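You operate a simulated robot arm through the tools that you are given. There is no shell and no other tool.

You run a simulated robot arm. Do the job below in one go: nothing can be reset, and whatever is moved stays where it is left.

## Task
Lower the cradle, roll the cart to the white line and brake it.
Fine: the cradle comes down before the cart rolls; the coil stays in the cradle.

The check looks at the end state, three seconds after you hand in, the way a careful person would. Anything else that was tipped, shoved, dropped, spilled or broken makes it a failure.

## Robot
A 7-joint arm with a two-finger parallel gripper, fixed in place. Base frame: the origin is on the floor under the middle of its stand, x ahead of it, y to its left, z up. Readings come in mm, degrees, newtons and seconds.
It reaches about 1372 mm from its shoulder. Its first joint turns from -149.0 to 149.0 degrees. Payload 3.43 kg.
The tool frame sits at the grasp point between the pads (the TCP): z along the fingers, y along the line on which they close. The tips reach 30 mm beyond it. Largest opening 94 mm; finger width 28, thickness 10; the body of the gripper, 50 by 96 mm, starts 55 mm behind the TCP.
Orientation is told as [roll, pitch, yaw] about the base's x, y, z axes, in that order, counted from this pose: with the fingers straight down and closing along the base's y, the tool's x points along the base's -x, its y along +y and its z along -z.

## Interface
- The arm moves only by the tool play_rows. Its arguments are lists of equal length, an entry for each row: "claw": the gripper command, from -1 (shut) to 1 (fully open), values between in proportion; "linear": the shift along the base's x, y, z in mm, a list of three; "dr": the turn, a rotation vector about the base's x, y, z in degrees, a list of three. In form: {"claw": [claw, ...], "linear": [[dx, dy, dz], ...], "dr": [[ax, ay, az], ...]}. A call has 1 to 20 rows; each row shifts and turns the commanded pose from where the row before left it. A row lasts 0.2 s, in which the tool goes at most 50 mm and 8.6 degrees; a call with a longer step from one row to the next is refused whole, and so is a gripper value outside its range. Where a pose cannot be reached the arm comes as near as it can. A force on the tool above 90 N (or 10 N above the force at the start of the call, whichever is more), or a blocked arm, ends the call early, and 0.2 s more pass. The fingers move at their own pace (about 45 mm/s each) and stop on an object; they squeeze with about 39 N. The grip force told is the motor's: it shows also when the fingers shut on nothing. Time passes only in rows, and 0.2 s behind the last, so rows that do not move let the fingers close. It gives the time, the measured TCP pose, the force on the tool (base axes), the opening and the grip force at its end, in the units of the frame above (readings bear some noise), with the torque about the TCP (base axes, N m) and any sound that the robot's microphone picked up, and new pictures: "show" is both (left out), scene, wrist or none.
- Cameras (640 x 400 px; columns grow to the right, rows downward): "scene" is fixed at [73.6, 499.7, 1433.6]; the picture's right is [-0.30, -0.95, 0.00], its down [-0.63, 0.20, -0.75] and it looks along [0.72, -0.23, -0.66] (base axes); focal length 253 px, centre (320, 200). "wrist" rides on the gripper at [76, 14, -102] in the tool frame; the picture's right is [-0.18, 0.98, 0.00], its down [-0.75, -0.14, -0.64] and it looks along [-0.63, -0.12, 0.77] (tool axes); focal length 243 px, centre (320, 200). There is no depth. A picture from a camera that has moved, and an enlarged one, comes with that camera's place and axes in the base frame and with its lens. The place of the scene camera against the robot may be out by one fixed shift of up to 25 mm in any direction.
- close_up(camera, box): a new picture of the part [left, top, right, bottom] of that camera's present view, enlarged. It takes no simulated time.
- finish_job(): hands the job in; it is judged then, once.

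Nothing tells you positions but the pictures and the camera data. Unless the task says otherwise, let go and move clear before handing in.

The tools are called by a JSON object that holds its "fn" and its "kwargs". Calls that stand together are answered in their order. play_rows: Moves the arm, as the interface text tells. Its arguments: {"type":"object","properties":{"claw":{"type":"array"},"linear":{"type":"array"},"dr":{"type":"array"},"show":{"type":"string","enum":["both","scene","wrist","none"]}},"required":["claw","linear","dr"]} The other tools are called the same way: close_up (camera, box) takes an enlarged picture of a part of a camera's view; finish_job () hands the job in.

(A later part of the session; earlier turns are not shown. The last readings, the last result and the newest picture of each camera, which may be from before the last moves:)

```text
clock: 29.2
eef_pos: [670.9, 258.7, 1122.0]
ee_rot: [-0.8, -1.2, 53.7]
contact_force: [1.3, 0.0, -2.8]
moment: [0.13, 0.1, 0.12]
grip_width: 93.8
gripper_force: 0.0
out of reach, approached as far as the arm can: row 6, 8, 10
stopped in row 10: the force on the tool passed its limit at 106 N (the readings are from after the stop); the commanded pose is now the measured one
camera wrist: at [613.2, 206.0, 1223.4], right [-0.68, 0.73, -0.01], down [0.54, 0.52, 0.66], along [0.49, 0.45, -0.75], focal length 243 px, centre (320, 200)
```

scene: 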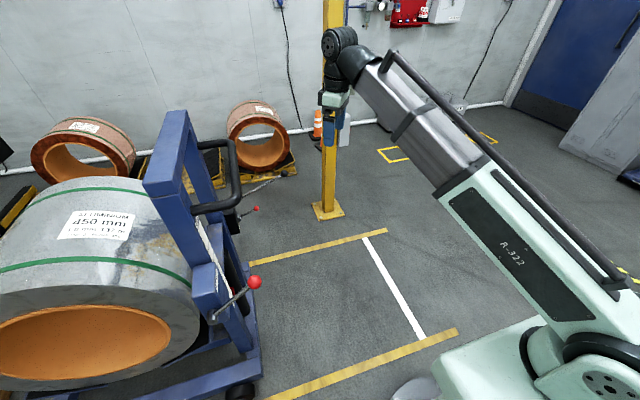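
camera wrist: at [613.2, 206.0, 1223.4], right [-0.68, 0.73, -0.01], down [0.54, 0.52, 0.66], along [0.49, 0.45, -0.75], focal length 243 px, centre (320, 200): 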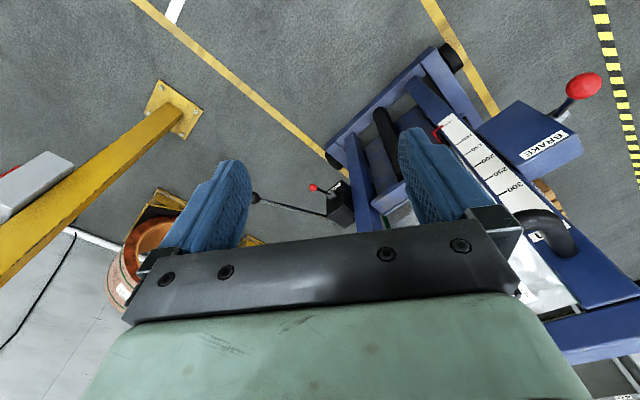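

The arm briefly stopped in free space (an awkward wrist configuration, nothing touched). I continue more slowly from here with turn and shift.

{"fn": "play_rows", "kwargs": {"claw": [1, 1, 1, 1, 1, 1, 1, 1, 1, 1, 1, 1, 1], "linear": [[9, 4, 6], [9, 4, 6], [9, 4, 6], [9, 4, 6], [9, 4, 6], [9, 4, 6], [9, 4, 6], [9, 4, 6], [9, 4, 6], [9, 4, 6], [9, 4, 6], [9, 4, 6], [0, 0, 0]], "dr": [[0, 0, -4.5], [0, 0, -4.5], [0, 0, -4.5], [0, 0, -4.5], [0, 0, -4.5], [0, 0, -4.5], [0, 0, -4.5], [0, 0, -4.5], [0, 0, -4.5], [0, 0, -4.5], [0, 0, -4.5], [0, 0, -4.2], [0, 0, 0]], "show": "both"}}

```text
clock: 29.9
eef_pos: [699.6, 269.7, 1138.4]
ee_rot: [-1.0, -1.9, 42.0]
contact_force: [2.8, 8.1, -9.7]
moment: [-0.77, -0.36, -0.52]
grip_width: 93.8
gripper_force: 0.0
stopped in row 3: the force on the tool passed its limit at 93 N (the readings are from after the stop); the commanded pose is now the measured one
camera wrist: at [630.1, 230.2, 1238.5], right [-0.52, 0.85, -0.01], down [0.63, 0.39, 0.67], along [0.58, 0.34, -0.74], focal length 243 px, centre (320, 200)
```

scene: 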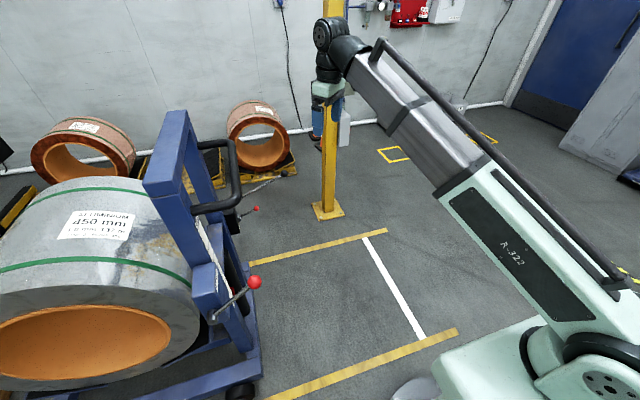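
wrist: 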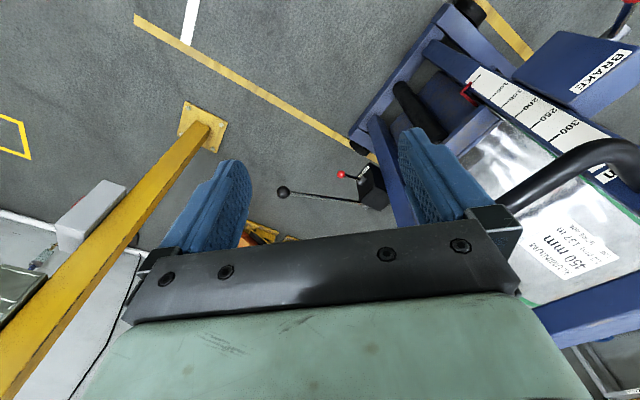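

The force spikes again seem to come from a fast wrist motion in free space. I pause to read the force at rest.

{"fn": "play_rows", "kwargs": {"claw": [1, 1, 1], "linear": [[0, 0, 0], [0, 0, 0], [0, 0, 0]], "dr": [[0, 0, 0], [0, 0, 0], [0, 0, 0]], "show": "none"}}

{"fn": "close_up", "kwargs": {"camera": "scene", "box": [270, 0, 430, 150]}}

```text
clock: 30.8
eef_pos: [700.2, 271.0, 1139.1]
ee_rot: [-1.0, -1.8, 42.2]
contact_force: [6.1, 6.7, -16.3]
moment: [-0.21, -0.5, -0.27]
grip_width: 94.0
gripper_force: 0.1
```

```text
2.67 times, centred on (350, 75) of scene
camera zoom: at [73.6, 499.7, 1433.6], right [-0.3, -0.95, 0.0], down [-0.63, 0.2, -0.75], along [0.72, -0.23, -0.66], focal length 674 px, centre (240, 533)
```

zoom: 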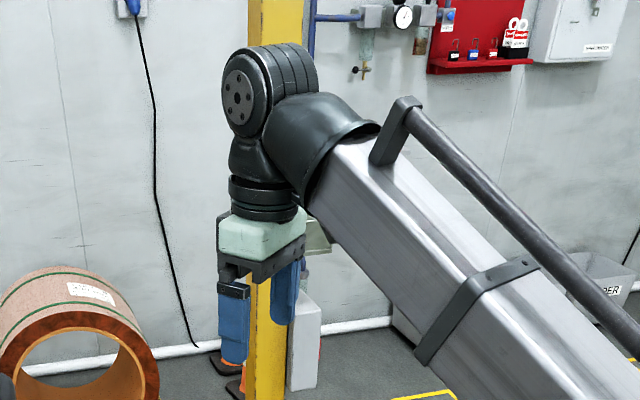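

The enlarged view shows the wrist camera pressed against the arm's own forearm: the wrist is too folded at this radius. I turn back, lean the fingers outward (+x) by 30°, move further out, and only then turn the yaw.

{"fn": "play_rows", "kwargs": {"claw": [1, 1, 1, 1, 1, 1, 1, 1, 1, 1, 1], "linear": [[-3, 0, -2], [-2, 0, 0], [0, 0, 0], [0, 0, 0], [20, 5, 0], [30, 8, 0], [30, 10, 0], [30, 10, 0], [30, 10, 0], [20, 10, 0], [0, 0, 0]], "dr": [[0, 0, 5], [0, 0, 5], [0, 0, 5], [0, 0, 5], [0, -5, 0], [0, -5, 0], [0, -5, 0], [0, -5, 0], [0, -5, 0], [0, -5, 0], [0, 0, 0]], "show": "both"}}

```text
clock: 33.1
eef_pos: [851.7, 323.5, 1136.4]
ee_rot: [-28.3, -15.1, 66.2]
contact_force: [0.1, -0.3, 0.3]
moment: [0.01, 0.03, 0.02]
grip_width: 94.2
gripper_force: 0.0
camera wrist: at [758.1, 260.8, 1198.0], right [-0.67, 0.62, -0.4], down [0.06, 0.59, 0.81], along [0.74, 0.52, -0.43], focal length 243 px, centre (320, 200)
```

scene: 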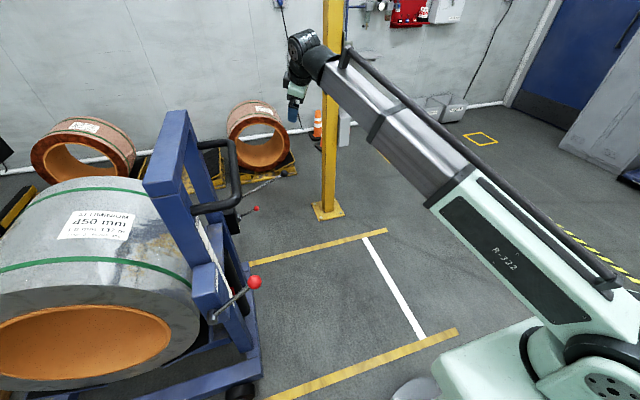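
wrist: 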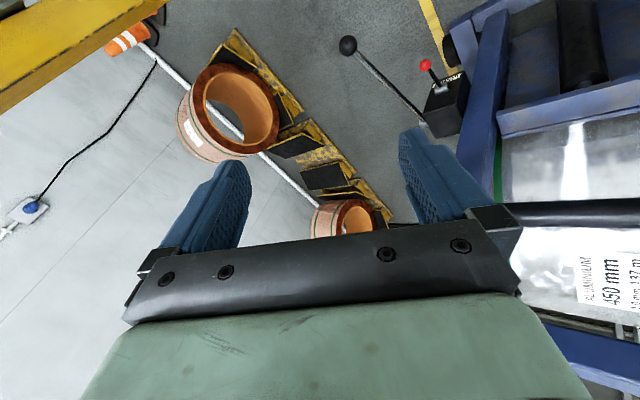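

The arm is free again. Now I turn about the finger axis to bring the closing direction across the bar.

{"fn": "play_rows", "kwargs": {"claw": [1, 1, 1, 1, 1, 1, 1, 1, 1, 1], "linear": [[0, 0, 2], [0, 0, 2], [0, 0, 2], [0, 0, 2], [0, 0, 2], [0, 0, 2], [0, 0, 2], [0, 0, 2], [0, 0, 2], [0, 0, 0]], "dr": [[3.45, 0, -5.98], [3.45, 0, -5.98], [3.45, 0, -5.98], [3.45, 0, -5.98], [3.45, 0, -5.98], [3.45, 0, -5.98], [3.45, 0, -5.98], [3.45, 0, -5.98], [3.45, 0, -5.98], [0, 0, 0]], "show": "both"}}

```text
clock: 35.4
eef_pos: [856.2, 324.7, 1153.7]
ee_rot: [-1.0, -31.8, -0.1]
contact_force: [0.1, -0.1, 0.8]
moment: [0.04, 0.01, 0.03]
grip_width: 93.7
gripper_force: 0.1
camera wrist: at [736.4, 341.9, 1201.3], right [0.17, 0.98, 0.08], down [0.3, -0.13, 0.94], along [0.94, -0.13, -0.32], focal length 243 px, centre (320, 200)
```

scene: 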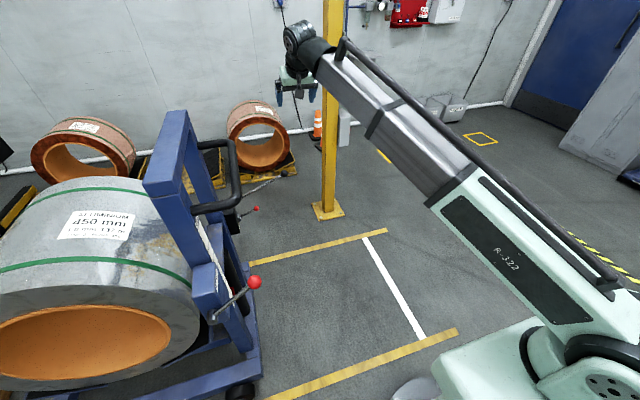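
wrist: 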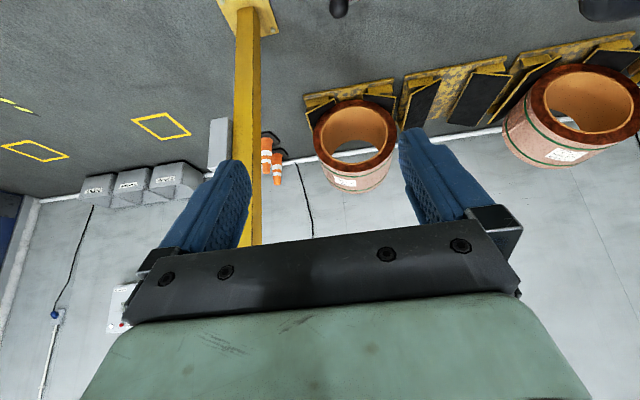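

The gripper is now crosswise to the bar and leaned outward. I move over the bar, still 100 mm above it, and check alignment with the wrist camera.

{"fn": "play_rows", "kwargs": {"claw": [1, 1, 1, 1, 1, 1, 1, 1, 1], "linear": [[-9.5, 28, -5.5], [-9.5, 28, -5.5], [-9.5, 28, -5.5], [-9.5, 28, -5.5], [-9.5, 28, -5.5], [-9.5, 28, -5.5], [-9.5, 28, -5.5], [-9.5, 28, -5.5], [0, 0, 0]], "dr": [[0.1, 0.2, 0], [0.1, 0.2, 0], [0.1, 0.2, 0], [0.1, 0.2, 0], [0.1, 0.2, 0], [0.1, 0.2, 0], [0.1, 0.2, 0], [0.1, 0.2, 0], [0, 0, 0]], "show": "both"}}

```text
clock: 37.4
eef_pos: [778.1, 547.3, 1109.0]
ee_rot: [-0.1, -30.2, -0.5]
contact_force: [-0.2, -0.1, 0.6]
moment: [-0.01, -0.02, 0.0]
grip_width: 94.0
gripper_force: 0.1
camera wrist: at [660.7, 563.5, 1159.6], right [0.17, 0.98, 0.09], down [0.33, -0.14, 0.93], along [0.93, -0.13, -0.34], focal length 243 px, centre (320, 200)
```

scene: 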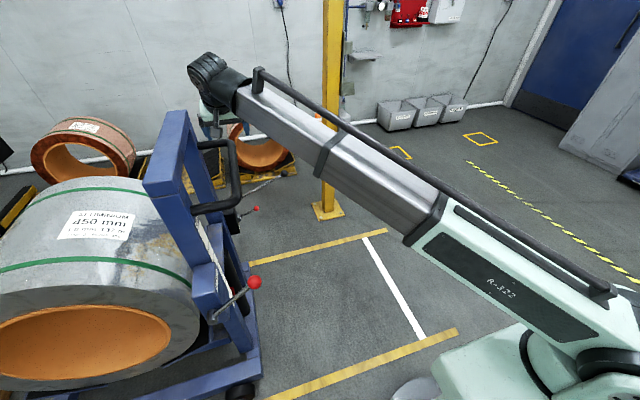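
wrist: 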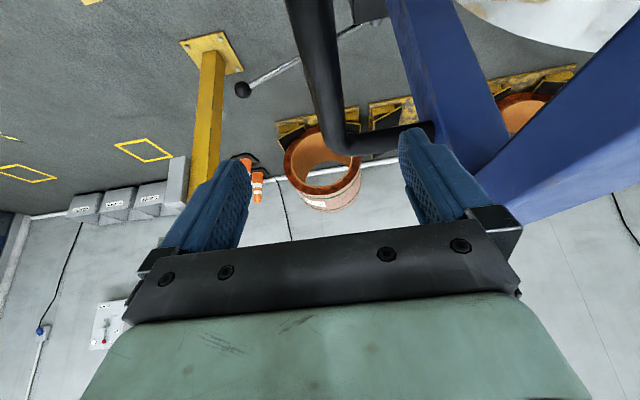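

The bar runs between the fingers at y≈556. I shift 8 mm and descend onto it.

{"fn": "play_rows", "kwargs": {"claw": [1, 1, 1, 1, 1, 1, 1, 1], "linear": [[0, 8, 0], [0, 0, -15], [0, 0, -20], [0, 0, -20], [0, 0, -20], [0, 0, -15], [0, 0, -12], [0, 0, 0]], "dr": [[0, 0, 0.3], [0, 0, 0], [0, 0, 0], [0, 0, 0], [0, 0, 0], [0, 0, 0], [0, 0, 0], [0, 0, 0]], "show": "both"}}

```text
clock: 39.1
eef_pos: [777.5, 555.1, 1006.9]
ee_rot: [-0.1, -30.1, -0.2]
contact_force: [0.5, -0.2, -0.1]
moment: [-0.02, 0.03, -0.02]
grip_width: 93.9
gripper_force: 0.1
camera wrist: at [660.9, 570.9, 1058.0], right [0.16, 0.98, 0.09], down [0.33, -0.14, 0.93], along [0.93, -0.12, -0.34], focal length 243 px, centre (320, 200)
```

scene: 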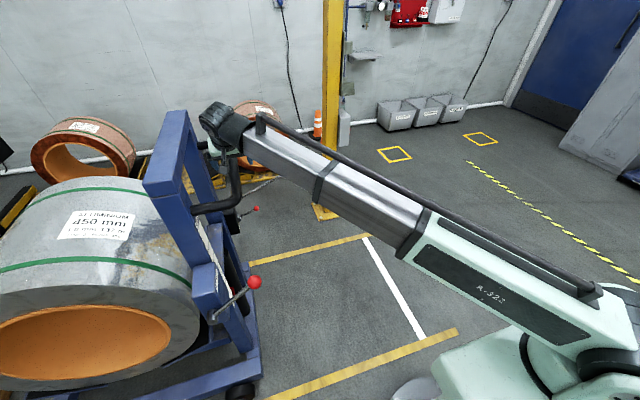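
wrist: 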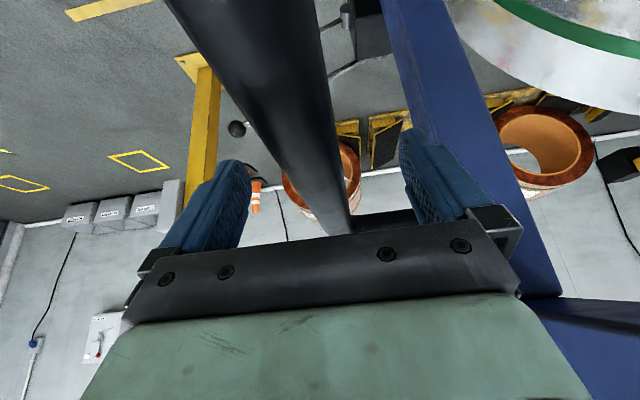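

The bar is between the pads at TCP height (≈1002). I close on it.

{"fn": "play_rows", "kwargs": {"claw": [-1, -1, -1, -1, -1, -1], "linear": [[0, 0, -3], [0, 0, 0], [0, 0, 0], [0, 0, 0], [0, 0, 0], [0, 0, 0]], "dr": [[0, 0, 0], [0, 0, 0], [0, 0, 0], [0, 0, 0], [0, 0, 0], [0, 0, 0]], "show": "both"}}

```text
clock: 40.5
eef_pos: [779.8, 555.9, 1003.6]
ee_rot: [-0.1, -30.1, -0.2]
contact_force: [1.3, 6.5, -1.4]
moment: [0.05, -0.1, -0.03]
grip_width: 32.0
gripper_force: 44.8
camera wrist: at [661.5, 571.0, 1054.6], right [0.16, 0.98, 0.09], down [0.33, -0.14, 0.93], along [0.93, -0.12, -0.34], focal length 243 px, centre (320, 200)
```

scene: 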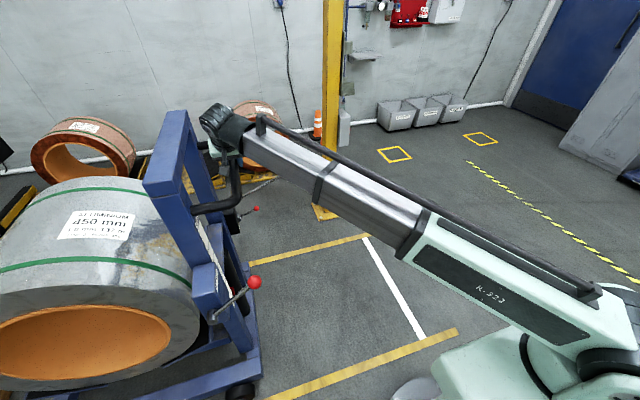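
wrist: 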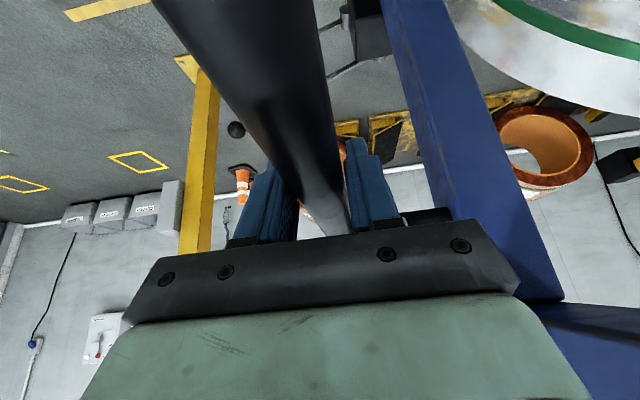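

The bar is held at 32 mm width. I pull gently in -y to feel whether the cart rolls or the brake holds.

{"fn": "play_rows", "kwargs": {"claw": [-1, -1, -1, -1, -1, -1], "linear": [[0, -1, 0], [0, -1.5, 0], [0, -2, 0], [0, -2, 0], [0, -2, 0], [0, -1, 0]], "dr": [[0, 0, 0], [0, 0, 0], [0, 0, 0], [0, 0, 0], [0, 0, 0], [0, 0, 0]], "show": "none"}}

```text
clock: 42.0
eef_pos: [778.3, 556.1, 1003.9]
ee_rot: [1.0, -30.1, -0.2]
contact_force: [7.3, 71.7, -9.2]
moment: [0.02, 0.35, -0.9]
grip_width: 32.0
gripper_force: 45.6
```

71 N of pull and the bar has not moved. I hold this a moment to see if it creeps, before deciding whether the brake is on.

{"fn": "play_rows", "kwargs": {"claw": [-1, -1, -1, -1, -1], "linear": [[0, 0, 0], [0, -1, 0], [0, 0, 0], [0, 0, 0], [0, 0, 0]], "dr": [[0, 0, 0], [0, 0, 0], [0, 0, 0], [0, 0, 0], [0, 0, 0]], "show": "none"}}

```text
clock: 43.1
eef_pos: [778.9, 556.0, 1004.2]
ee_rot: [1.2, -30.3, -0.2]
contact_force: [17.2, 83.5, -2.3]
moment: [0.22, 0.72, -1.12]
grip_width: 32.1
gripper_force: 44.7
```

At 83 N the cart still stands fast, so the brake must be on with the lever up. I relax the pull, let go, rise clear and go to the brake lever.

{"fn": "play_rows", "kwargs": {"claw": [-1, -1, -1, -1, 1, 1, 1, 1, 1, 1, 1, 1, 1, 1, 1], "linear": [[0, 3, 0], [0, 3, 0], [0, 4, 0], [0, 0, 0], [0, 0, 0], [0, 0, 0], [0, 0, 0], [0, 0, 0], [0, 0, 15], [0, 0, 30], [0, 0, 35], [0, 0, 35], [0, 0, 30], [0, 0, 0], [0, 0, 0]], "dr": [[0, 0, 0], [0, 0, 0], [0, 0, 0], [0, 0, 0], [0, 0, 0], [0, 0, 0], [0, 0, 0], [0, 0, 0], [0, 0, 0], [0, 0, 0], [0, 0, 0], [0, 0, 0], [0, 0, 0], [0, 0, 0], [0, 0, 0]], "show": "both"}}

```text
clock: 46.4
eef_pos: [781.2, 552.3, 1149.2]
ee_rot: [-0.1, -30.2, -0.2]
contact_force: [0.1, 0.2, 0.3]
moment: [0.03, -0.02, 0.0]
grip_width: 93.6
gripper_force: 0.0
camera wrist: at [664.1, 568.6, 1199.5], right [0.16, 0.98, 0.09], down [0.33, -0.14, 0.93], along [0.93, -0.12, -0.34], focal length 243 px, centre (320, 200)
```

scene: 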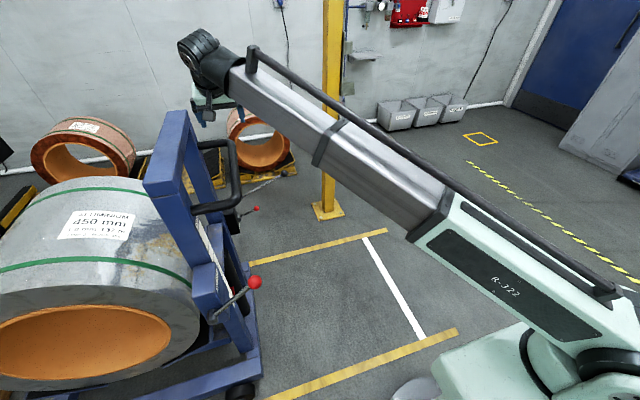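
wrist: 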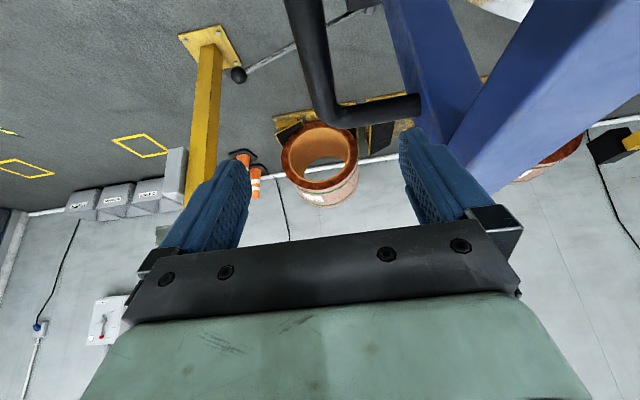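

The bar is released. I retreat toward -y, turn back to the closing-along-x orientation with fingers angled toward the cart, and line up with the brake ball.

{"fn": "play_rows", "kwargs": {"claw": [1, 1, 1, 1, 1, 1, 1, 1, 1, 1, 1, 1], "linear": [[0, -25, 0], [0, -25, 0], [0, -25, 0], [0, -25, 0], [0, -25, 0], [0, -25, 0], [0, -25, 0], [0, -25, 0], [0, -25, 0], [0, -25, 0], [0, -2, 0], [0, 0, 0]], "dr": [[-4.1, 0, 7.1], [-4.1, 0, 7.1], [-4.1, 0, 7.1], [-4.1, 0, 7.1], [-4.1, 0, 7.1], [-4.1, 0, 7.1], [-4.1, 0, 7.1], [-4.1, 0, 7.1], [-4.1, 0, 7.1], [-4.1, 0, 7.1], [-4.1, 0, 7.1], [0, 0, 0]], "show": "none"}}

```text
clock: 49.0
eef_pos: [778.3, 301.8, 1150.0]
ee_rot: [-30.1, -0.1, 90.2]
contact_force: [-0.2, 0.4, -0.5]
moment: [0.01, 0.03, -0.03]
grip_width: 93.8
gripper_force: 0.1
```

Turn done without contact. Now I tip the fingers from +x over to +y and move toward the brake ball.

{"fn": "play_rows", "kwargs": {"claw": [1, 1, 1, 1, 1, 1, 1, 1, 1, 1, 1, 1, 1, 1, 1], "linear": [[0, -10, 0], [0, -10, 0], [0, -10, 0], [0, -10, 0], [-20, 0, 0], [-25, 0, -10], [-25, 0, -10], [-25, 0, -10], [-25, 0, -10], [-25, 0, -10], [-25, 0, -10], [-25, 0, -10], [-25, 0, -10], [-25, 0, -10], [0, 0, 0]], "dr": [[7.5, 3.75, 0], [7.5, 3.75, 0], [7.5, 3.75, 0], [7.5, 3.75, 0], [7.5, 3.75, 0], [7.5, 3.75, 0], [0, 3.75, 0], [0, 3.75, 0], [0, 0, 0], [0, 0, 0], [0, 0, 0], [0, 0, 0], [0, 0, 0], [0, 0, 0], [0, 0, 0]], "show": "both"}}

```text
clock: 52.1
eef_pos: [534.3, 262.2, 1059.0]
ee_rot: [8.1, -41.8, 71.8]
contact_force: [0.7, -0.1, -0.1]
moment: [-0.01, -0.02, -0.02]
grip_width: 94.1
gripper_force: 0.2
camera wrist: at [494.4, 142.5, 1086.3], right [-0.91, 0.35, 0.22], down [0.26, 0.07, 0.96], along [0.32, 0.93, -0.16], focal length 243 px, centre (320, 200)
```

scene: 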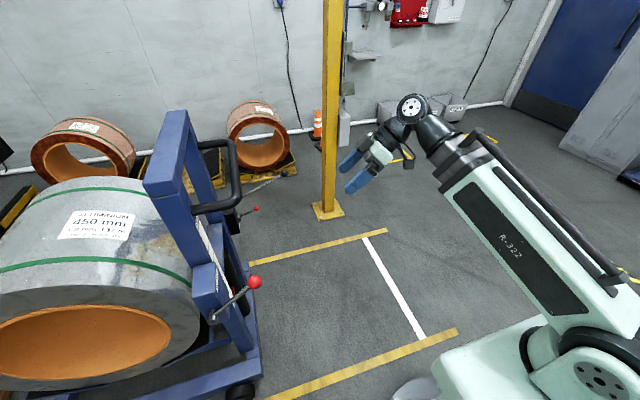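
wrist: 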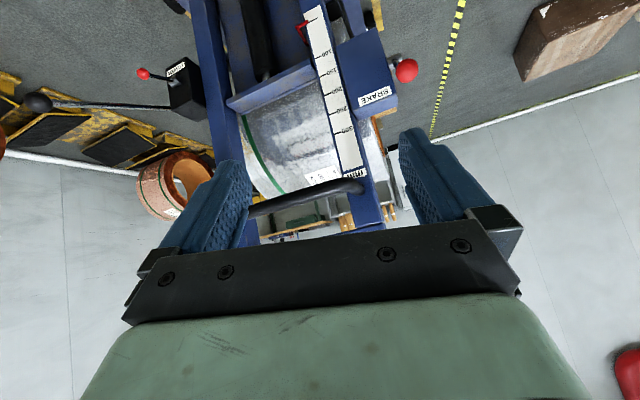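

The brake ball shows at about [440,551,849]. I correct the orientation and move to a pre-grasp point in line with the lever.

{"fn": "play_rows", "kwargs": {"claw": [1, 1, 1, 1, 1, 1, 1, 1, 1, 1, 1], "linear": [[-10, 5, 0], [-10, 5, 0], [-10, 5, 0], [-10, 5, 0], [-10, 5, 0], [-10, 25, -20], [-10, 25, -20], [-10, 25, -20], [-8, 30, -20], [-6, 30, -20], [0, 0, 0]], "dr": [[0, 0, 8], [0, 0, 8], [0, 0, 2.2], [0, -6, -5.4], [3.2, 0, 0], [0, 0, 0], [0, 0, 0], [0, 0, 0], [0, 0, 0], [0, 0, 0], [0, 0, 0]], "show": "both"}}

```text
clock: 54.5
eef_pos: [461.0, 432.5, 969.6]
ee_rot: [-0.1, -45.0, 90.0]
contact_force: [0.1, 1.3, 0.5]
moment: [-0.02, -0.01, 0.01]
grip_width: 94.2
gripper_force: 0.0
out of reach, approached as far as the arm can: row 5, 6, 7, 8
camera wrist: at [447.0, 307.4, 989.5], right [-0.98, 0.13, 0.13], down [0.14, 0.08, 0.99], along [0.12, 0.99, -0.1], focal length 243 px, centre (320, 200)
```

scene: 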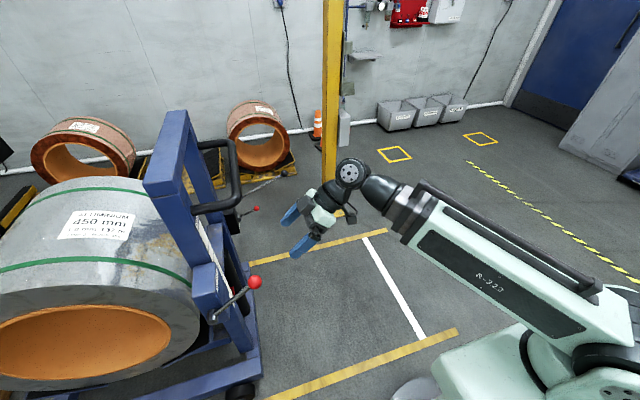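
wrist: 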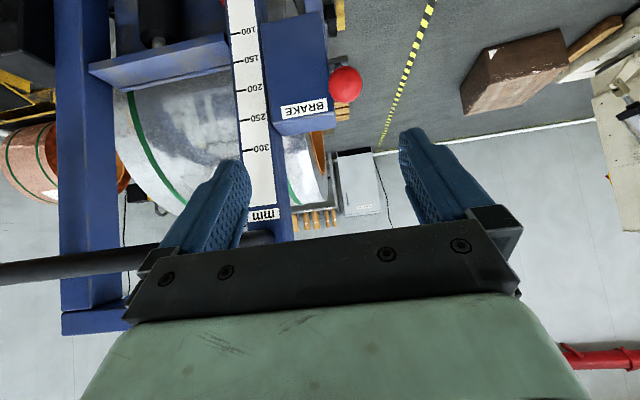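

Some in-between rows were at the edge of what the folded arm can do, but the pose is now right. I shift sideways toward the ball's x and check.

{"fn": "play_rows", "kwargs": {"claw": [1, 1, 1, 1, 1, 1], "linear": [[-7, 0, 0], [-7, 0, 0], [-8, 5, -5], [0, 15, -15], [0, 15, -15], [0, 0, 0]], "dr": [[0, 0, 0], [0, 0, 0], [0, 0, 0], [0, 0, 0], [0, 0, 0], [0, 0, 0]], "show": "both"}}

```text
clock: 56.0
eef_pos: [445.4, 472.2, 936.7]
ee_rot: [-0.1, -44.9, 89.9]
contact_force: [-0.5, -0.4, 0.4]
moment: [-0.01, 0.0, 0.01]
grip_width: 94.0
gripper_force: 0.1
out of reach, approached as far as the arm can: row 3
camera wrist: at [430.0, 346.8, 956.4], right [-0.98, 0.13, 0.13], down [0.14, 0.08, 0.99], along [0.12, 0.99, -0.1], focal length 243 px, centre (320, 200)
```

scene: 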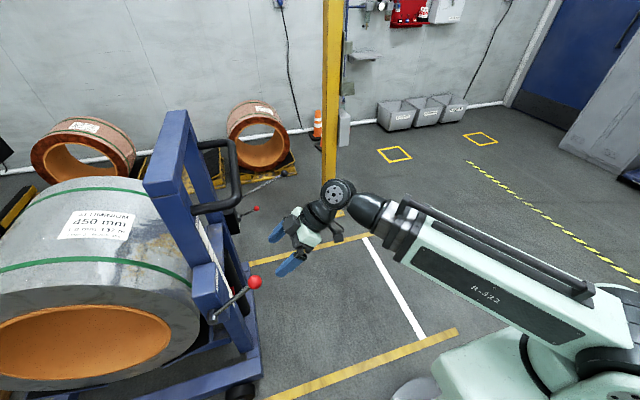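
wrist: 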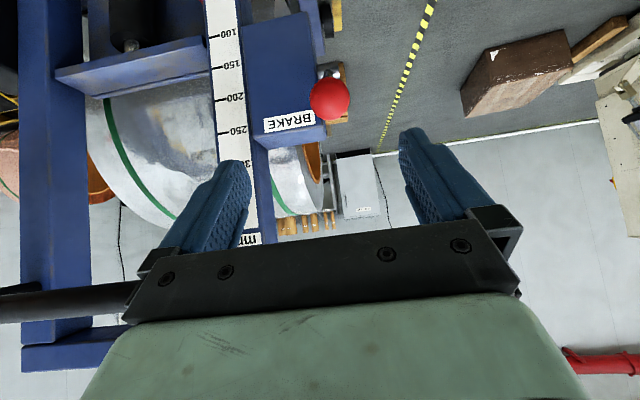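

I notice the forearm telescopes, so the arm has a minimum radius; a steeper hand keeps the wrist further out. I reduce the tilt to about 20° and hover in line above the brake ball.

{"fn": "play_rows", "kwargs": {"claw": [1, 1, 1, 1, 1, 1], "linear": [[0, 8, 5], [-1, 9, 5], [-1, 9, 0], [-1, 9, 0], [-2, 9, 0], [0, 0, 0]], "dr": [[-5, 0, 0], [-5, 0, 0], [-5, 0, 0], [-5, 0, 0], [-5, 0, 0], [0, 0, 0]], "show": "both"}}

```text
clock: 57.4
eef_pos: [441.8, 516.3, 945.5]
ee_rot: [-0.1, -19.9, 90.0]
contact_force: [0.7, 0.4, -0.5]
moment: [-0.01, 0.0, 0.03]
grip_width: 93.9
gripper_force: 0.1
camera wrist: at [427.4, 409.7, 1017.1], right [-0.98, 0.17, 0.06], down [0.14, 0.49, 0.86], along [0.12, 0.85, -0.51], focal length 243 px, centre (320, 200)
```

scene: 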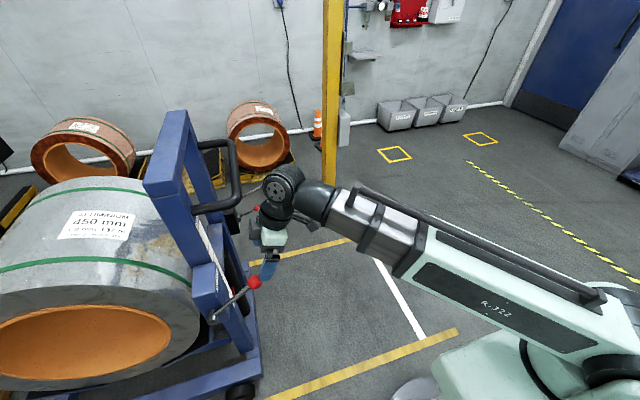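
wrist: 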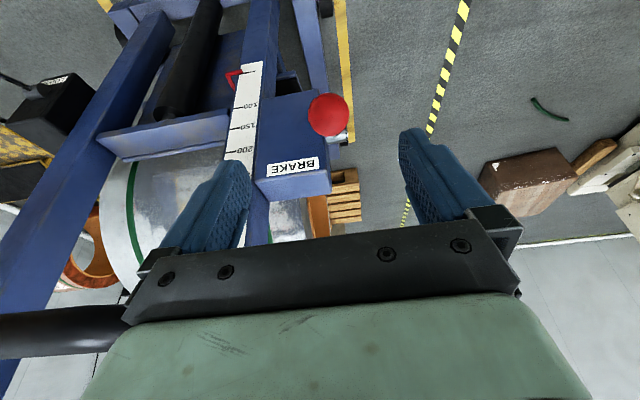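

The ball is at [435.5,553,847], centred between the open fingers below me. I descend along the finger axis and close on it.

{"fn": "play_rows", "kwargs": {"claw": [1, 1, 1, 1, 1, 1, 1], "linear": [[-3, 0, 0], [-3, 6, -16], [0, 8, -22], [0, 8, -22], [0, 8, -22], [0, 5, -14], [0, 0, 0]], "dr": [[0, 0, 0], [0, 0, 0], [0, 0, 0], [0, 0, 0], [0, 0, 0], [0, 0, 0], [0, 0, 0]], "show": "both"}}

```text
clock: 59.0
eef_pos: [435.7, 552.3, 849.5]
ee_rot: [-0.1, -19.9, 90.1]
contact_force: [-0.6, 0.8, 0.3]
moment: [0.03, -0.03, -0.01]
grip_width: 93.9
gripper_force: 0.1
camera wrist: at [420.5, 445.0, 920.3], right [-0.98, 0.17, 0.06], down [0.14, 0.49, 0.86], along [0.12, 0.85, -0.5], focal length 243 px, centre (320, 200)
```

scene: 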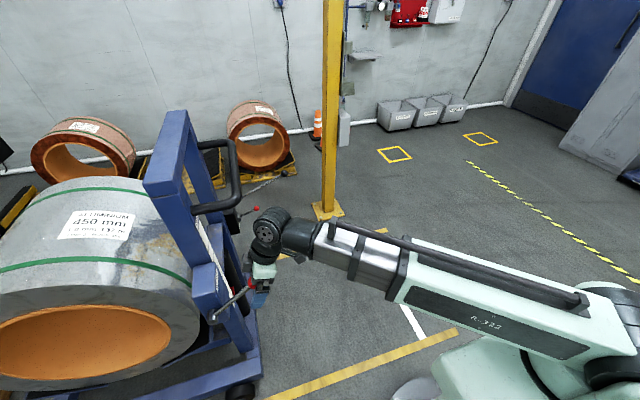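
wrist: 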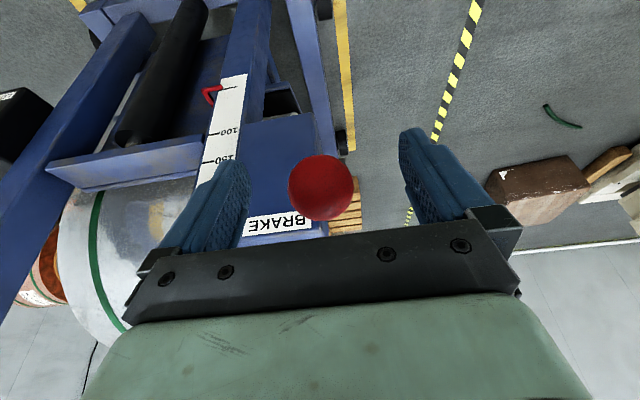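

The ball sits exactly at the grasp point in the wrist view. I close on it.

{"fn": "play_rows", "kwargs": {"claw": [-1, -1, -1, -1, -1, -1], "linear": [[0, 0, 0], [0, 0, 0], [0, 0, 0], [0, 0, 0], [0, 0, 0], [0, 0, 0]], "dr": [[0, 0, 0], [0, 0, 0], [0, 0, 0], [0, 0, 0], [0, 0, 0], [0, 0, 0]], "show": "none"}}

```text
clock: 60.4
eef_pos: [435.6, 551.6, 849.6]
ee_rot: [-0.2, -20.0, 90.0]
contact_force: [0.0, 1.0, -0.7]
moment: [0.17, -0.02, -0.02]
grip_width: 35.7
gripper_force: 44.9
```

The ball is held (35.7 mm). I nudge the lever along its downward arc by a few mm and read the force.

{"fn": "play_rows", "kwargs": {"claw": [-1, -1, -1, -1, -1], "linear": [[0, -1.3, -1.5], [0, -1.3, -1.5], [0, -1.3, -1.5], [0, -1.3, -1.5], [0, 0, 0]], "dr": [[0, 0, 0], [0, 0, 0], [0, 0, 0], [0, 0, 0], [0, 0, 0]], "show": "none"}}

```text
clock: 61.5
eef_pos: [434.6, 548.3, 845.1]
ee_rot: [-0.2, -19.9, 90.0]
contact_force: [-3.9, 16.8, -1.3]
moment: [1.33, -0.05, 0.07]
grip_width: 35.4
gripper_force: 45.3
```

The ball moved about 5 mm down the arc with roughly 10 N of resistance. I carry on along the arc and watch whether it yields or stiffens.

{"fn": "play_rows", "kwargs": {"claw": [-1, -1, -1, -1, -1, -1, -1], "linear": [[0, -1.9, -2.5], [0, -1.9, -2.6], [0, -1.9, -2.7], [0, -1.8, -2.8], [0, -1.8, -2.9], [0, -1.7, -3.0], [0, 0, 0]], "dr": [[0, 0, 0], [0, 0, 0], [0, 0, 0], [0, 0, 0], [0, 0, 0], [0, 0, 0], [0, 0, 0]], "show": "both"}}

```text
clock: 63.1
eef_pos: [434.3, 535.0, 829.0]
ee_rot: [-0.1, -19.9, 90.0]
contact_force: [-6.0, 3.3, 7.7]
moment: [1.05, 0.07, -0.02]
grip_width: 36.0
gripper_force: 44.7
camera wrist: at [420.5, 429.0, 899.1], right [-0.98, 0.17, 0.06], down [0.14, 0.49, 0.86], along [0.12, 0.85, -0.51], focal length 243 px, centre (320, 200)
```

scene: 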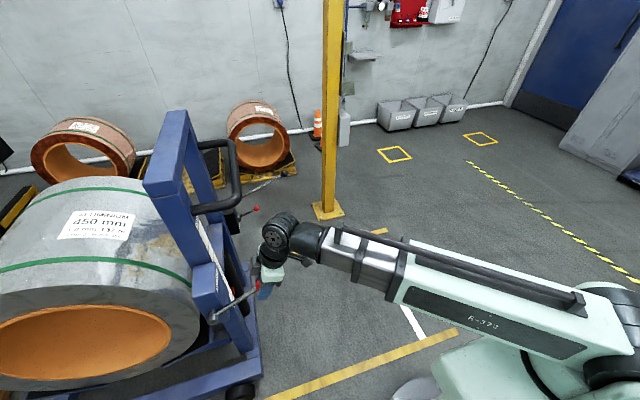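
wrist: 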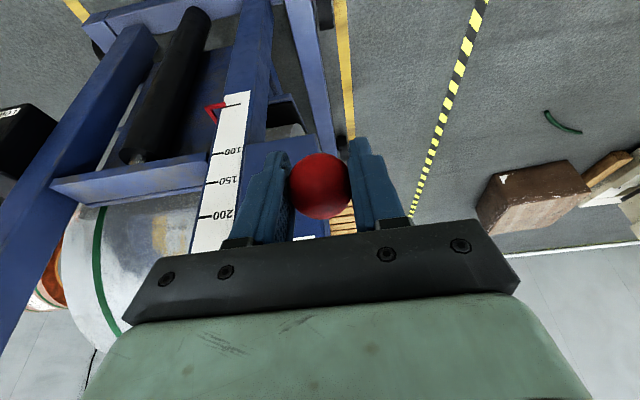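

The lever yields easily (about 8 N). I continue down the arc.

{"fn": "play_rows", "kwargs": {"claw": [-1, -1, -1, -1, -1, -1, -1, -1, -1, -1, -1], "linear": [[0, -2.2, -5.5], [0, -2.2, -5.8], [0, -2.0, -6], [0, -2.0, -6], [0, -1.8, -6], [0, -1.6, -5.8], [0, -1.5, -5.7], [0, -1.4, -5.6], [0, -1.3, -5.5], [0, -1.2, -5.4], [0, 0, 0]], "dr": [[0, 0, 0], [0, 0, 0], [0, 0, 0], [0, 0, 0], [0, 0, 0], [0, 0, 0], [0, 0, 0], [0, 0, 0], [0, 0, 0], [0, 0, 0], [0, 0, 0]], "show": "both"}}

```text
clock: 65.5
eef_pos: [435.0, 517.8, 771.0]
ee_rot: [-0.1, -20.0, 90.0]
contact_force: [-5.3, 7.0, 6.8]
moment: [1.25, -0.02, -0.01]
grip_width: 35.2
gripper_force: 44.3
camera wrist: at [420.5, 411.3, 842.0], right [-0.98, 0.17, 0.06], down [0.14, 0.49, 0.86], along [0.12, 0.86, -0.5], focal length 243 px, centre (320, 200)
```

scene: 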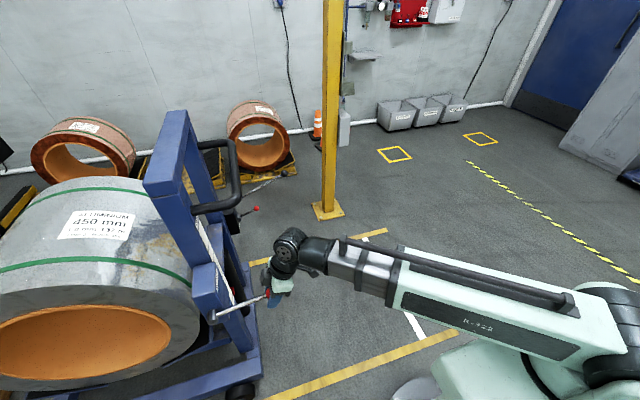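
wrist: 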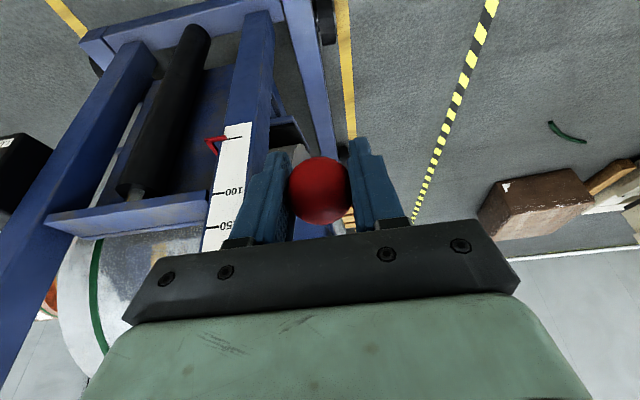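

Still moving freely. I follow the arc further, past horizontal, watching for a stop.

{"fn": "play_rows", "kwargs": {"claw": [-1, -1, -1, -1, -1, -1, -1], "linear": [[0, -1.0, -5.6], [0, -0.8, -5.6], [0, -0.6, -5.6], [0, -0.4, -5.6], [0, -0.2, -5.6], [0, 0, -4], [0, 0, 0]], "dr": [[0, 0, 0], [0, 0, 0], [0, 0, 0], [0, 0, 0], [0, 0, 0], [0, 0, 0], [0, 0, 0]], "show": "none"}}

```text
clock: 67.2
eef_pos: [436.0, 514.5, 739.6]
ee_rot: [0.1, -20.0, 90.0]
contact_force: [-19.4, 1.5, 5.5]
moment: [0.91, -0.11, 0.04]
grip_width: 35.4
gripper_force: 45.4
```

A sideways 19 N has built up in x, about 2 mm of misalignment; I trim that and continue along the arc.

{"fn": "play_rows", "kwargs": {"claw": [-1, -1, -1, -1, -1, -1, -1], "linear": [[-1, 0, 0], [-1, 0.2, -5], [0, 0.3, -5.5], [0, 0.5, -5.6], [0, 0.7, -5.6], [0, 1.0, -5.6], [0, 0, 0]], "dr": [[0, 0, 0], [0, 0, 0], [0, 0, 0], [0, 0, 0], [0, 0, 0], [0, 0, 0], [0, 0, 0]], "show": "both"}}

```text
clock: 68.8
eef_pos: [436.0, 517.1, 710.7]
ee_rot: [-0.4, -19.8, 90.0]
contact_force: [37.4, -10.5, 4.0]
moment: [0.96, 0.39, -0.11]
grip_width: 35.5
gripper_force: 44.9
camera wrist: at [420.1, 412.1, 781.2], right [-0.98, 0.18, 0.06], down [0.14, 0.49, 0.86], along [0.12, 0.85, -0.5], focal length 243 px, centre (320, 200)
```

scene: 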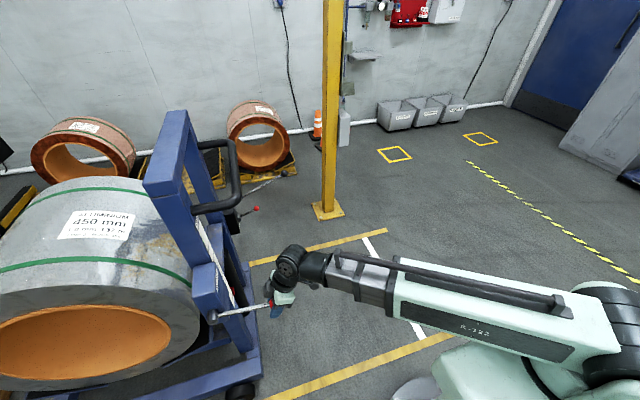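
wrist: 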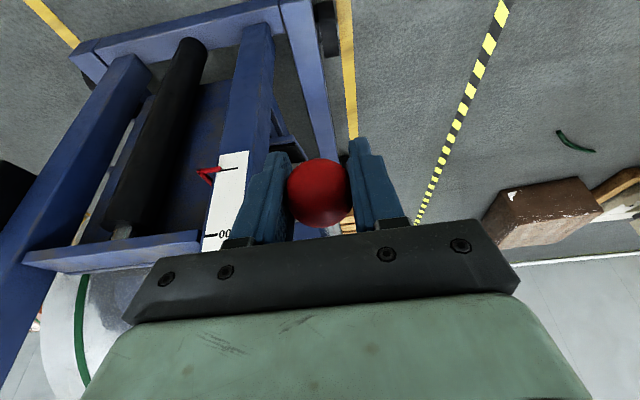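

The lever is at about -11° and still loose. I take back part of the sideways trim and continue.

{"fn": "play_rows", "kwargs": {"claw": [-1, -1, -1, -1, -1, -1, -1], "linear": [[1.3, 0.5, 0], [0, 1.2, -5], [0, 1.4, -5.3], [0, 1.6, -5.3], [0, 1.8, -5.3], [0, 2.0, -5.2], [0, 0, 0]], "dr": [[0, 0, 0], [0, 0, 0], [0, 0, 0], [0, 0, 0], [0, 0, 0], [0, 0, 0], [0, 0, 0]], "show": "none"}}

```text
clock: 70.3
eef_pos: [435.3, 526.2, 684.5]
ee_rot: [-0.2, -19.9, 90.0]
contact_force: [26.9, -8.7, 1.1]
moment: [0.96, 0.03, 0.11]
grip_width: 35.7
gripper_force: 45.5
```

Still no stop at about -21°. I continue with a small x correction.

{"fn": "play_rows", "kwargs": {"claw": [-1, -1, -1, -1, -1, -1, -1], "linear": [[0.9, 0.8, 0], [0, 1.9, -4.8], [0, 2.0, -4.7], [0, 2.2, -4.7], [0, 2.4, -4.6], [0, 2.5, -4.5], [0, 0, 0]], "dr": [[0, 0, 0], [0, 0, 0], [0, 0, 0], [0, 0, 0], [0, 0, 0], [0, 0, 0], [0, 0, 0]], "show": "both"}}

```text
clock: 72.0
eef_pos: [434.1, 535.7, 661.1]
ee_rot: [0.0, -19.4, 90.1]
contact_force: [3.3, -51.8, -21.4]
moment: [1.46, -0.11, -0.1]
grip_width: 35.9
gripper_force: 45.3
camera wrist: at [420.9, 429.7, 732.7], right [-0.98, 0.17, 0.06], down [0.14, 0.5, 0.86], along [0.12, 0.85, -0.51], focal length 243 px, centre (320, 200)
```

scene: 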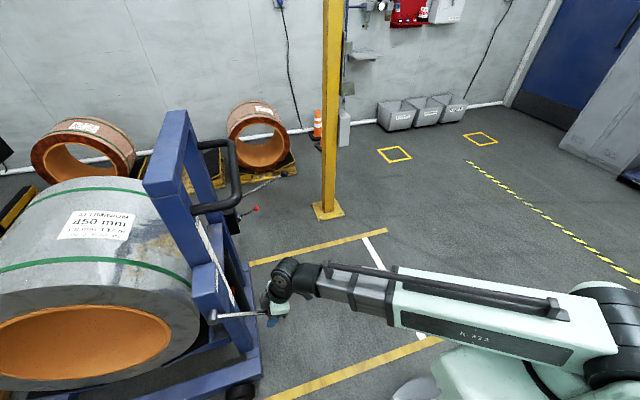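
wrist: 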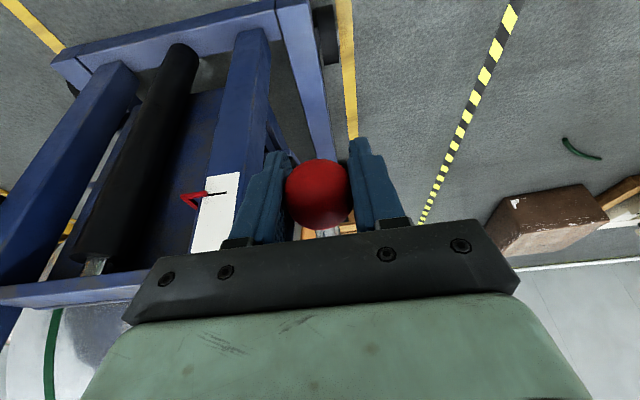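

The force is mostly along the lever (my assumed radius was a little short). I refit the arc (pivot y≈683, radius≈169), take out the excess and go on.

{"fn": "play_rows", "kwargs": {"claw": [-1, -1, -1, -1, -1, -1], "linear": [[0, -4.5, -2], [0, 1.5, -4], [0, 2.4, -4], [0, 2.6, -4], [0, 2.7, -3.9], [0, 0, 0]], "dr": [[0, 0, 0], [0, 0, 0], [0, 0, 0], [0, 0, 0], [0, 0, 0], [0, 0, 0]], "show": "none"}}

```text
clock: 73.3
eef_pos: [434.6, 543.7, 644.3]
ee_rot: [-0.1, -19.9, 90.0]
contact_force: [-14.3, -22.1, 29.0]
moment: [0.06, -0.05, -0.04]
grip_width: 35.8
gripper_force: 45.1
```

Resistance along the motion has jumped to about 36 N at -35°, which looks like the end stop. One more small step to confirm.

{"fn": "play_rows", "kwargs": {"claw": [-1, -1, -1, -1], "linear": [[0, 1.2, -1.6], [0, 1.2, -1.6], [0, 0, 0], [0, 0, 0]], "dr": [[0, 0, 0], [0, 0, 0], [0, 0, 0], [0, 0, 0]], "show": "both"}}

{"fn": "close_up", "kwargs": {"camera": "scene", "box": [180, 270, 308, 350]}}

```text
clock: 74.3
eef_pos: [434.6, 544.7, 641.5]
ee_rot: [0.0, -20.0, 90.0]
contact_force: [-9.2, -28.6, 26.0]
moment: [0.17, -0.11, -0.03]
grip_width: 35.5
gripper_force: 45.2
camera wrist: at [420.6, 438.1, 712.1], right [-0.98, 0.17, 0.06], down [0.14, 0.49, 0.86], along [0.12, 0.85, -0.51], focal length 243 px, centre (320, 200)
```

scene: 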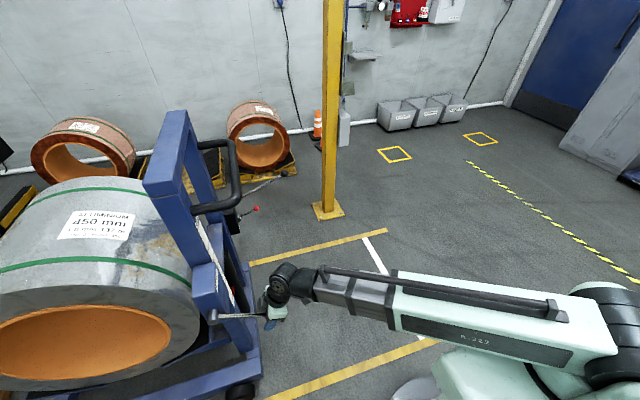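
wrist: 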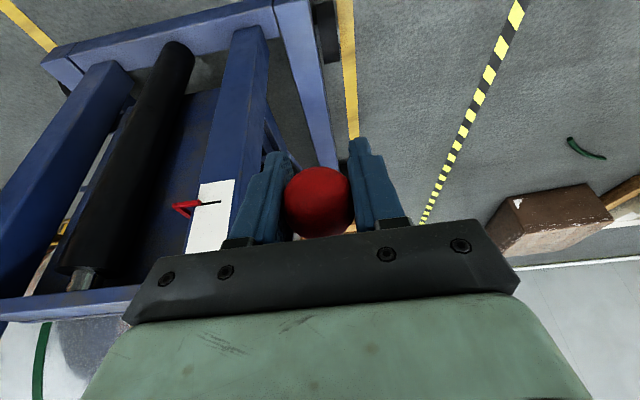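

```text
5.00 times, centred on (244, 310) of scene
camera zoom: at [73.6, 499.7, 1433.6], right [-0.3, -0.95, 0.0], down [-0.63, 0.2, -0.75], along [0.72, -0.23, -0.66], focal length 1264 px, centre (700, -350)
```

zoom: 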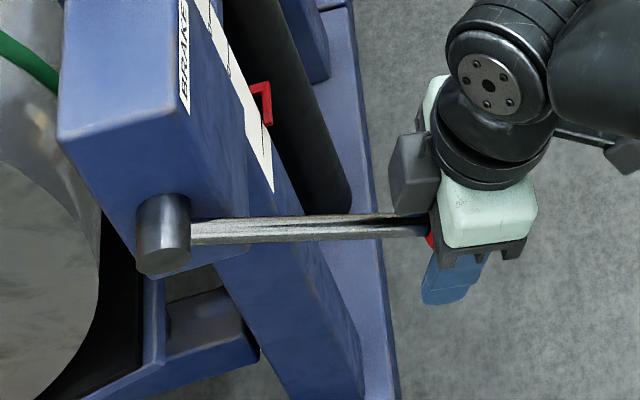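

The ball has begun to slip in the grip, so the lever is at its lower stop. I ease off, open and back away, then check that the lever stays down.

{"fn": "play_rows", "kwargs": {"claw": [-1, -1, 1, 1, 1, 1, 1, 1, 1, 1, 1, 1], "linear": [[0, -1, 3], [0, -1, 3], [0, 0, 0], [0, 0, 0], [0, 0, 0], [0, -5, 14], [0, -8, 22], [0, -10, 28], [0, -12, 32], [0, -12, 32], [0, -10, 28], [0, 0, 0]], "dr": [[0, 0, 0], [0, 0, 0], [0, 0, 0], [0, 0, 0], [0, 0, 0], [0, 0, 0], [0, 0, 0], [0, 0, 0], [0, 0, 0], [0, 0, 0], [0, 0, 0], [0, 0, 0]], "show": "both"}}

{"fn": "close_up", "kwargs": {"camera": "scene", "box": [180, 270, 308, 350]}}

```text
clock: 77.0
eef_pos: [434.6, 487.7, 802.8]
ee_rot: [-0.1, -20.0, 90.0]
contact_force: [-0.1, 0.2, 0.6]
moment: [-0.02, 0.02, 0.01]
grip_width: 94.0
gripper_force: 0.0
camera wrist: at [420.5, 381.7, 873.7], right [-0.98, 0.17, 0.06], down [0.14, 0.49, 0.86], along [0.12, 0.85, -0.51], focal length 243 px, centre (320, 200)
```

scene: 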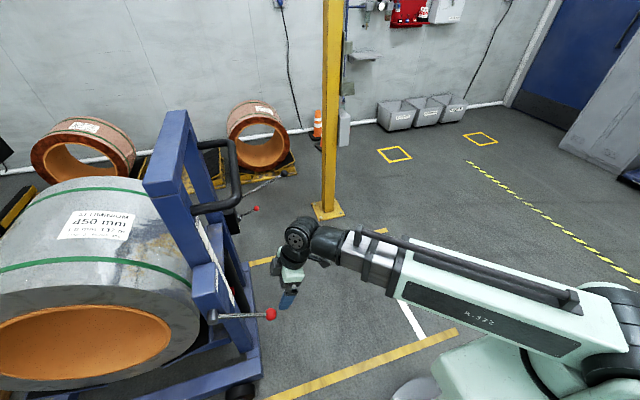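
wrist: 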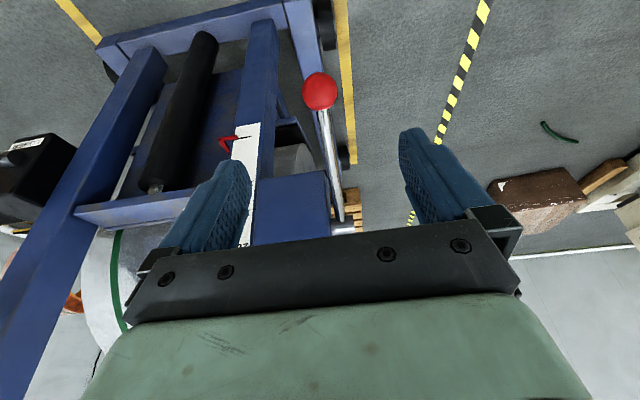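

```text
5.00 times, centred on (244, 310) of scene
camera zoom: at [73.6, 499.7, 1433.6], right [-0.3, -0.95, 0.0], down [-0.63, 0.2, -0.75], along [0.72, -0.23, -0.66], focal length 1264 px, centre (700, -350)
```

zoom: 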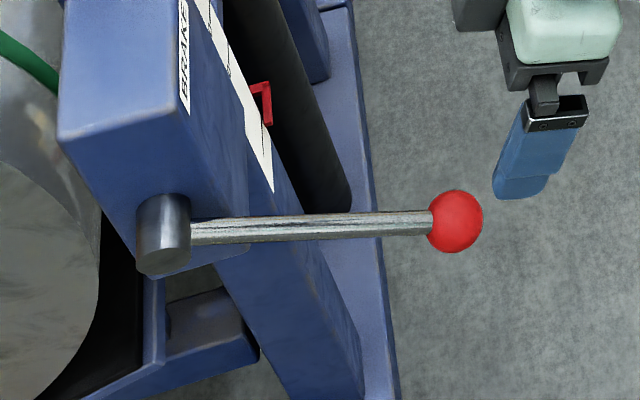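

The lever stays down on its own. Now I return to the push bar, reversing the earlier route, to test whether the cart rolls.

{"fn": "play_rows", "kwargs": {"claw": [1, 1, 1, 1, 1, 1, 1, 1, 1, 1, 1, 1, 1, 1, 1, 1, 1, 1, 1], "linear": [[5, -25, 20], [10, -25, 30], [10, -25, 30], [15, -20, 30], [15, -20, 30], [15, -20, 30], [15, -20, 30], [15, -15, 30], [15, -10, 30], [15, -8, 30], [26, 0, 7], [26, 0, 7], [26, 0, 7], [26, 0, 7], [26, 0, 7], [26, 0, 7], [26, 0, 7], [26, 0, 7], [0, 0, 0]], "dr": [[0, 0, 0], [0, 0, 0], [-2.5, 0, 0], [-2.5, 0, 0], [-2.5, 0, 0], [-2.5, 0, 0], [-2.5, 0, 0], [-2.5, 0, 0], [-2.5, 0, 0], [-2.5, 0, 0], [0, -3.75, 0], [0, -3.75, 0], [0, -3.75, 0], [0, -3.75, 0], [0, -3.75, 0], [0, -3.75, 0], [0, -3.75, 0], [0, -3.75, 0], [0, 0, 0]], "show": "both"}}

```text
clock: 81.0
eef_pos: [776.4, 298.7, 1143.7]
ee_rot: [-30.1, 0.0, 89.9]
contact_force: [0.6, 0.8, 0.2]
moment: [-0.02, 0.02, -0.01]
grip_width: 94.3
gripper_force: 0.0
out of reach, approached as far as the arm can: row 10
camera wrist: at [711.7, 222.9, 1225.6], right [-0.85, 0.18, -0.49], down [-0.2, 0.75, 0.63], along [0.49, 0.63, -0.6], focal length 243 px, centre (320, 200)
```

scene: 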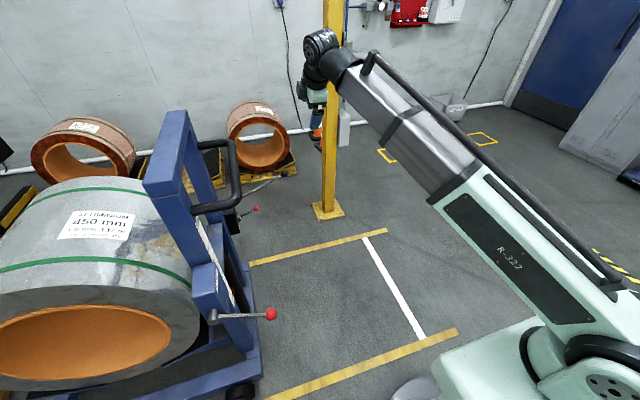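
wrist: 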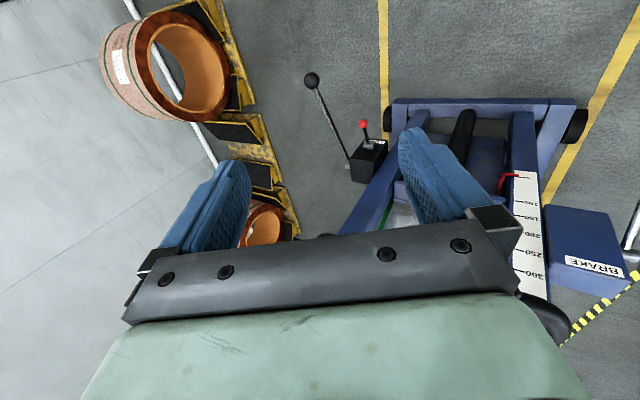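

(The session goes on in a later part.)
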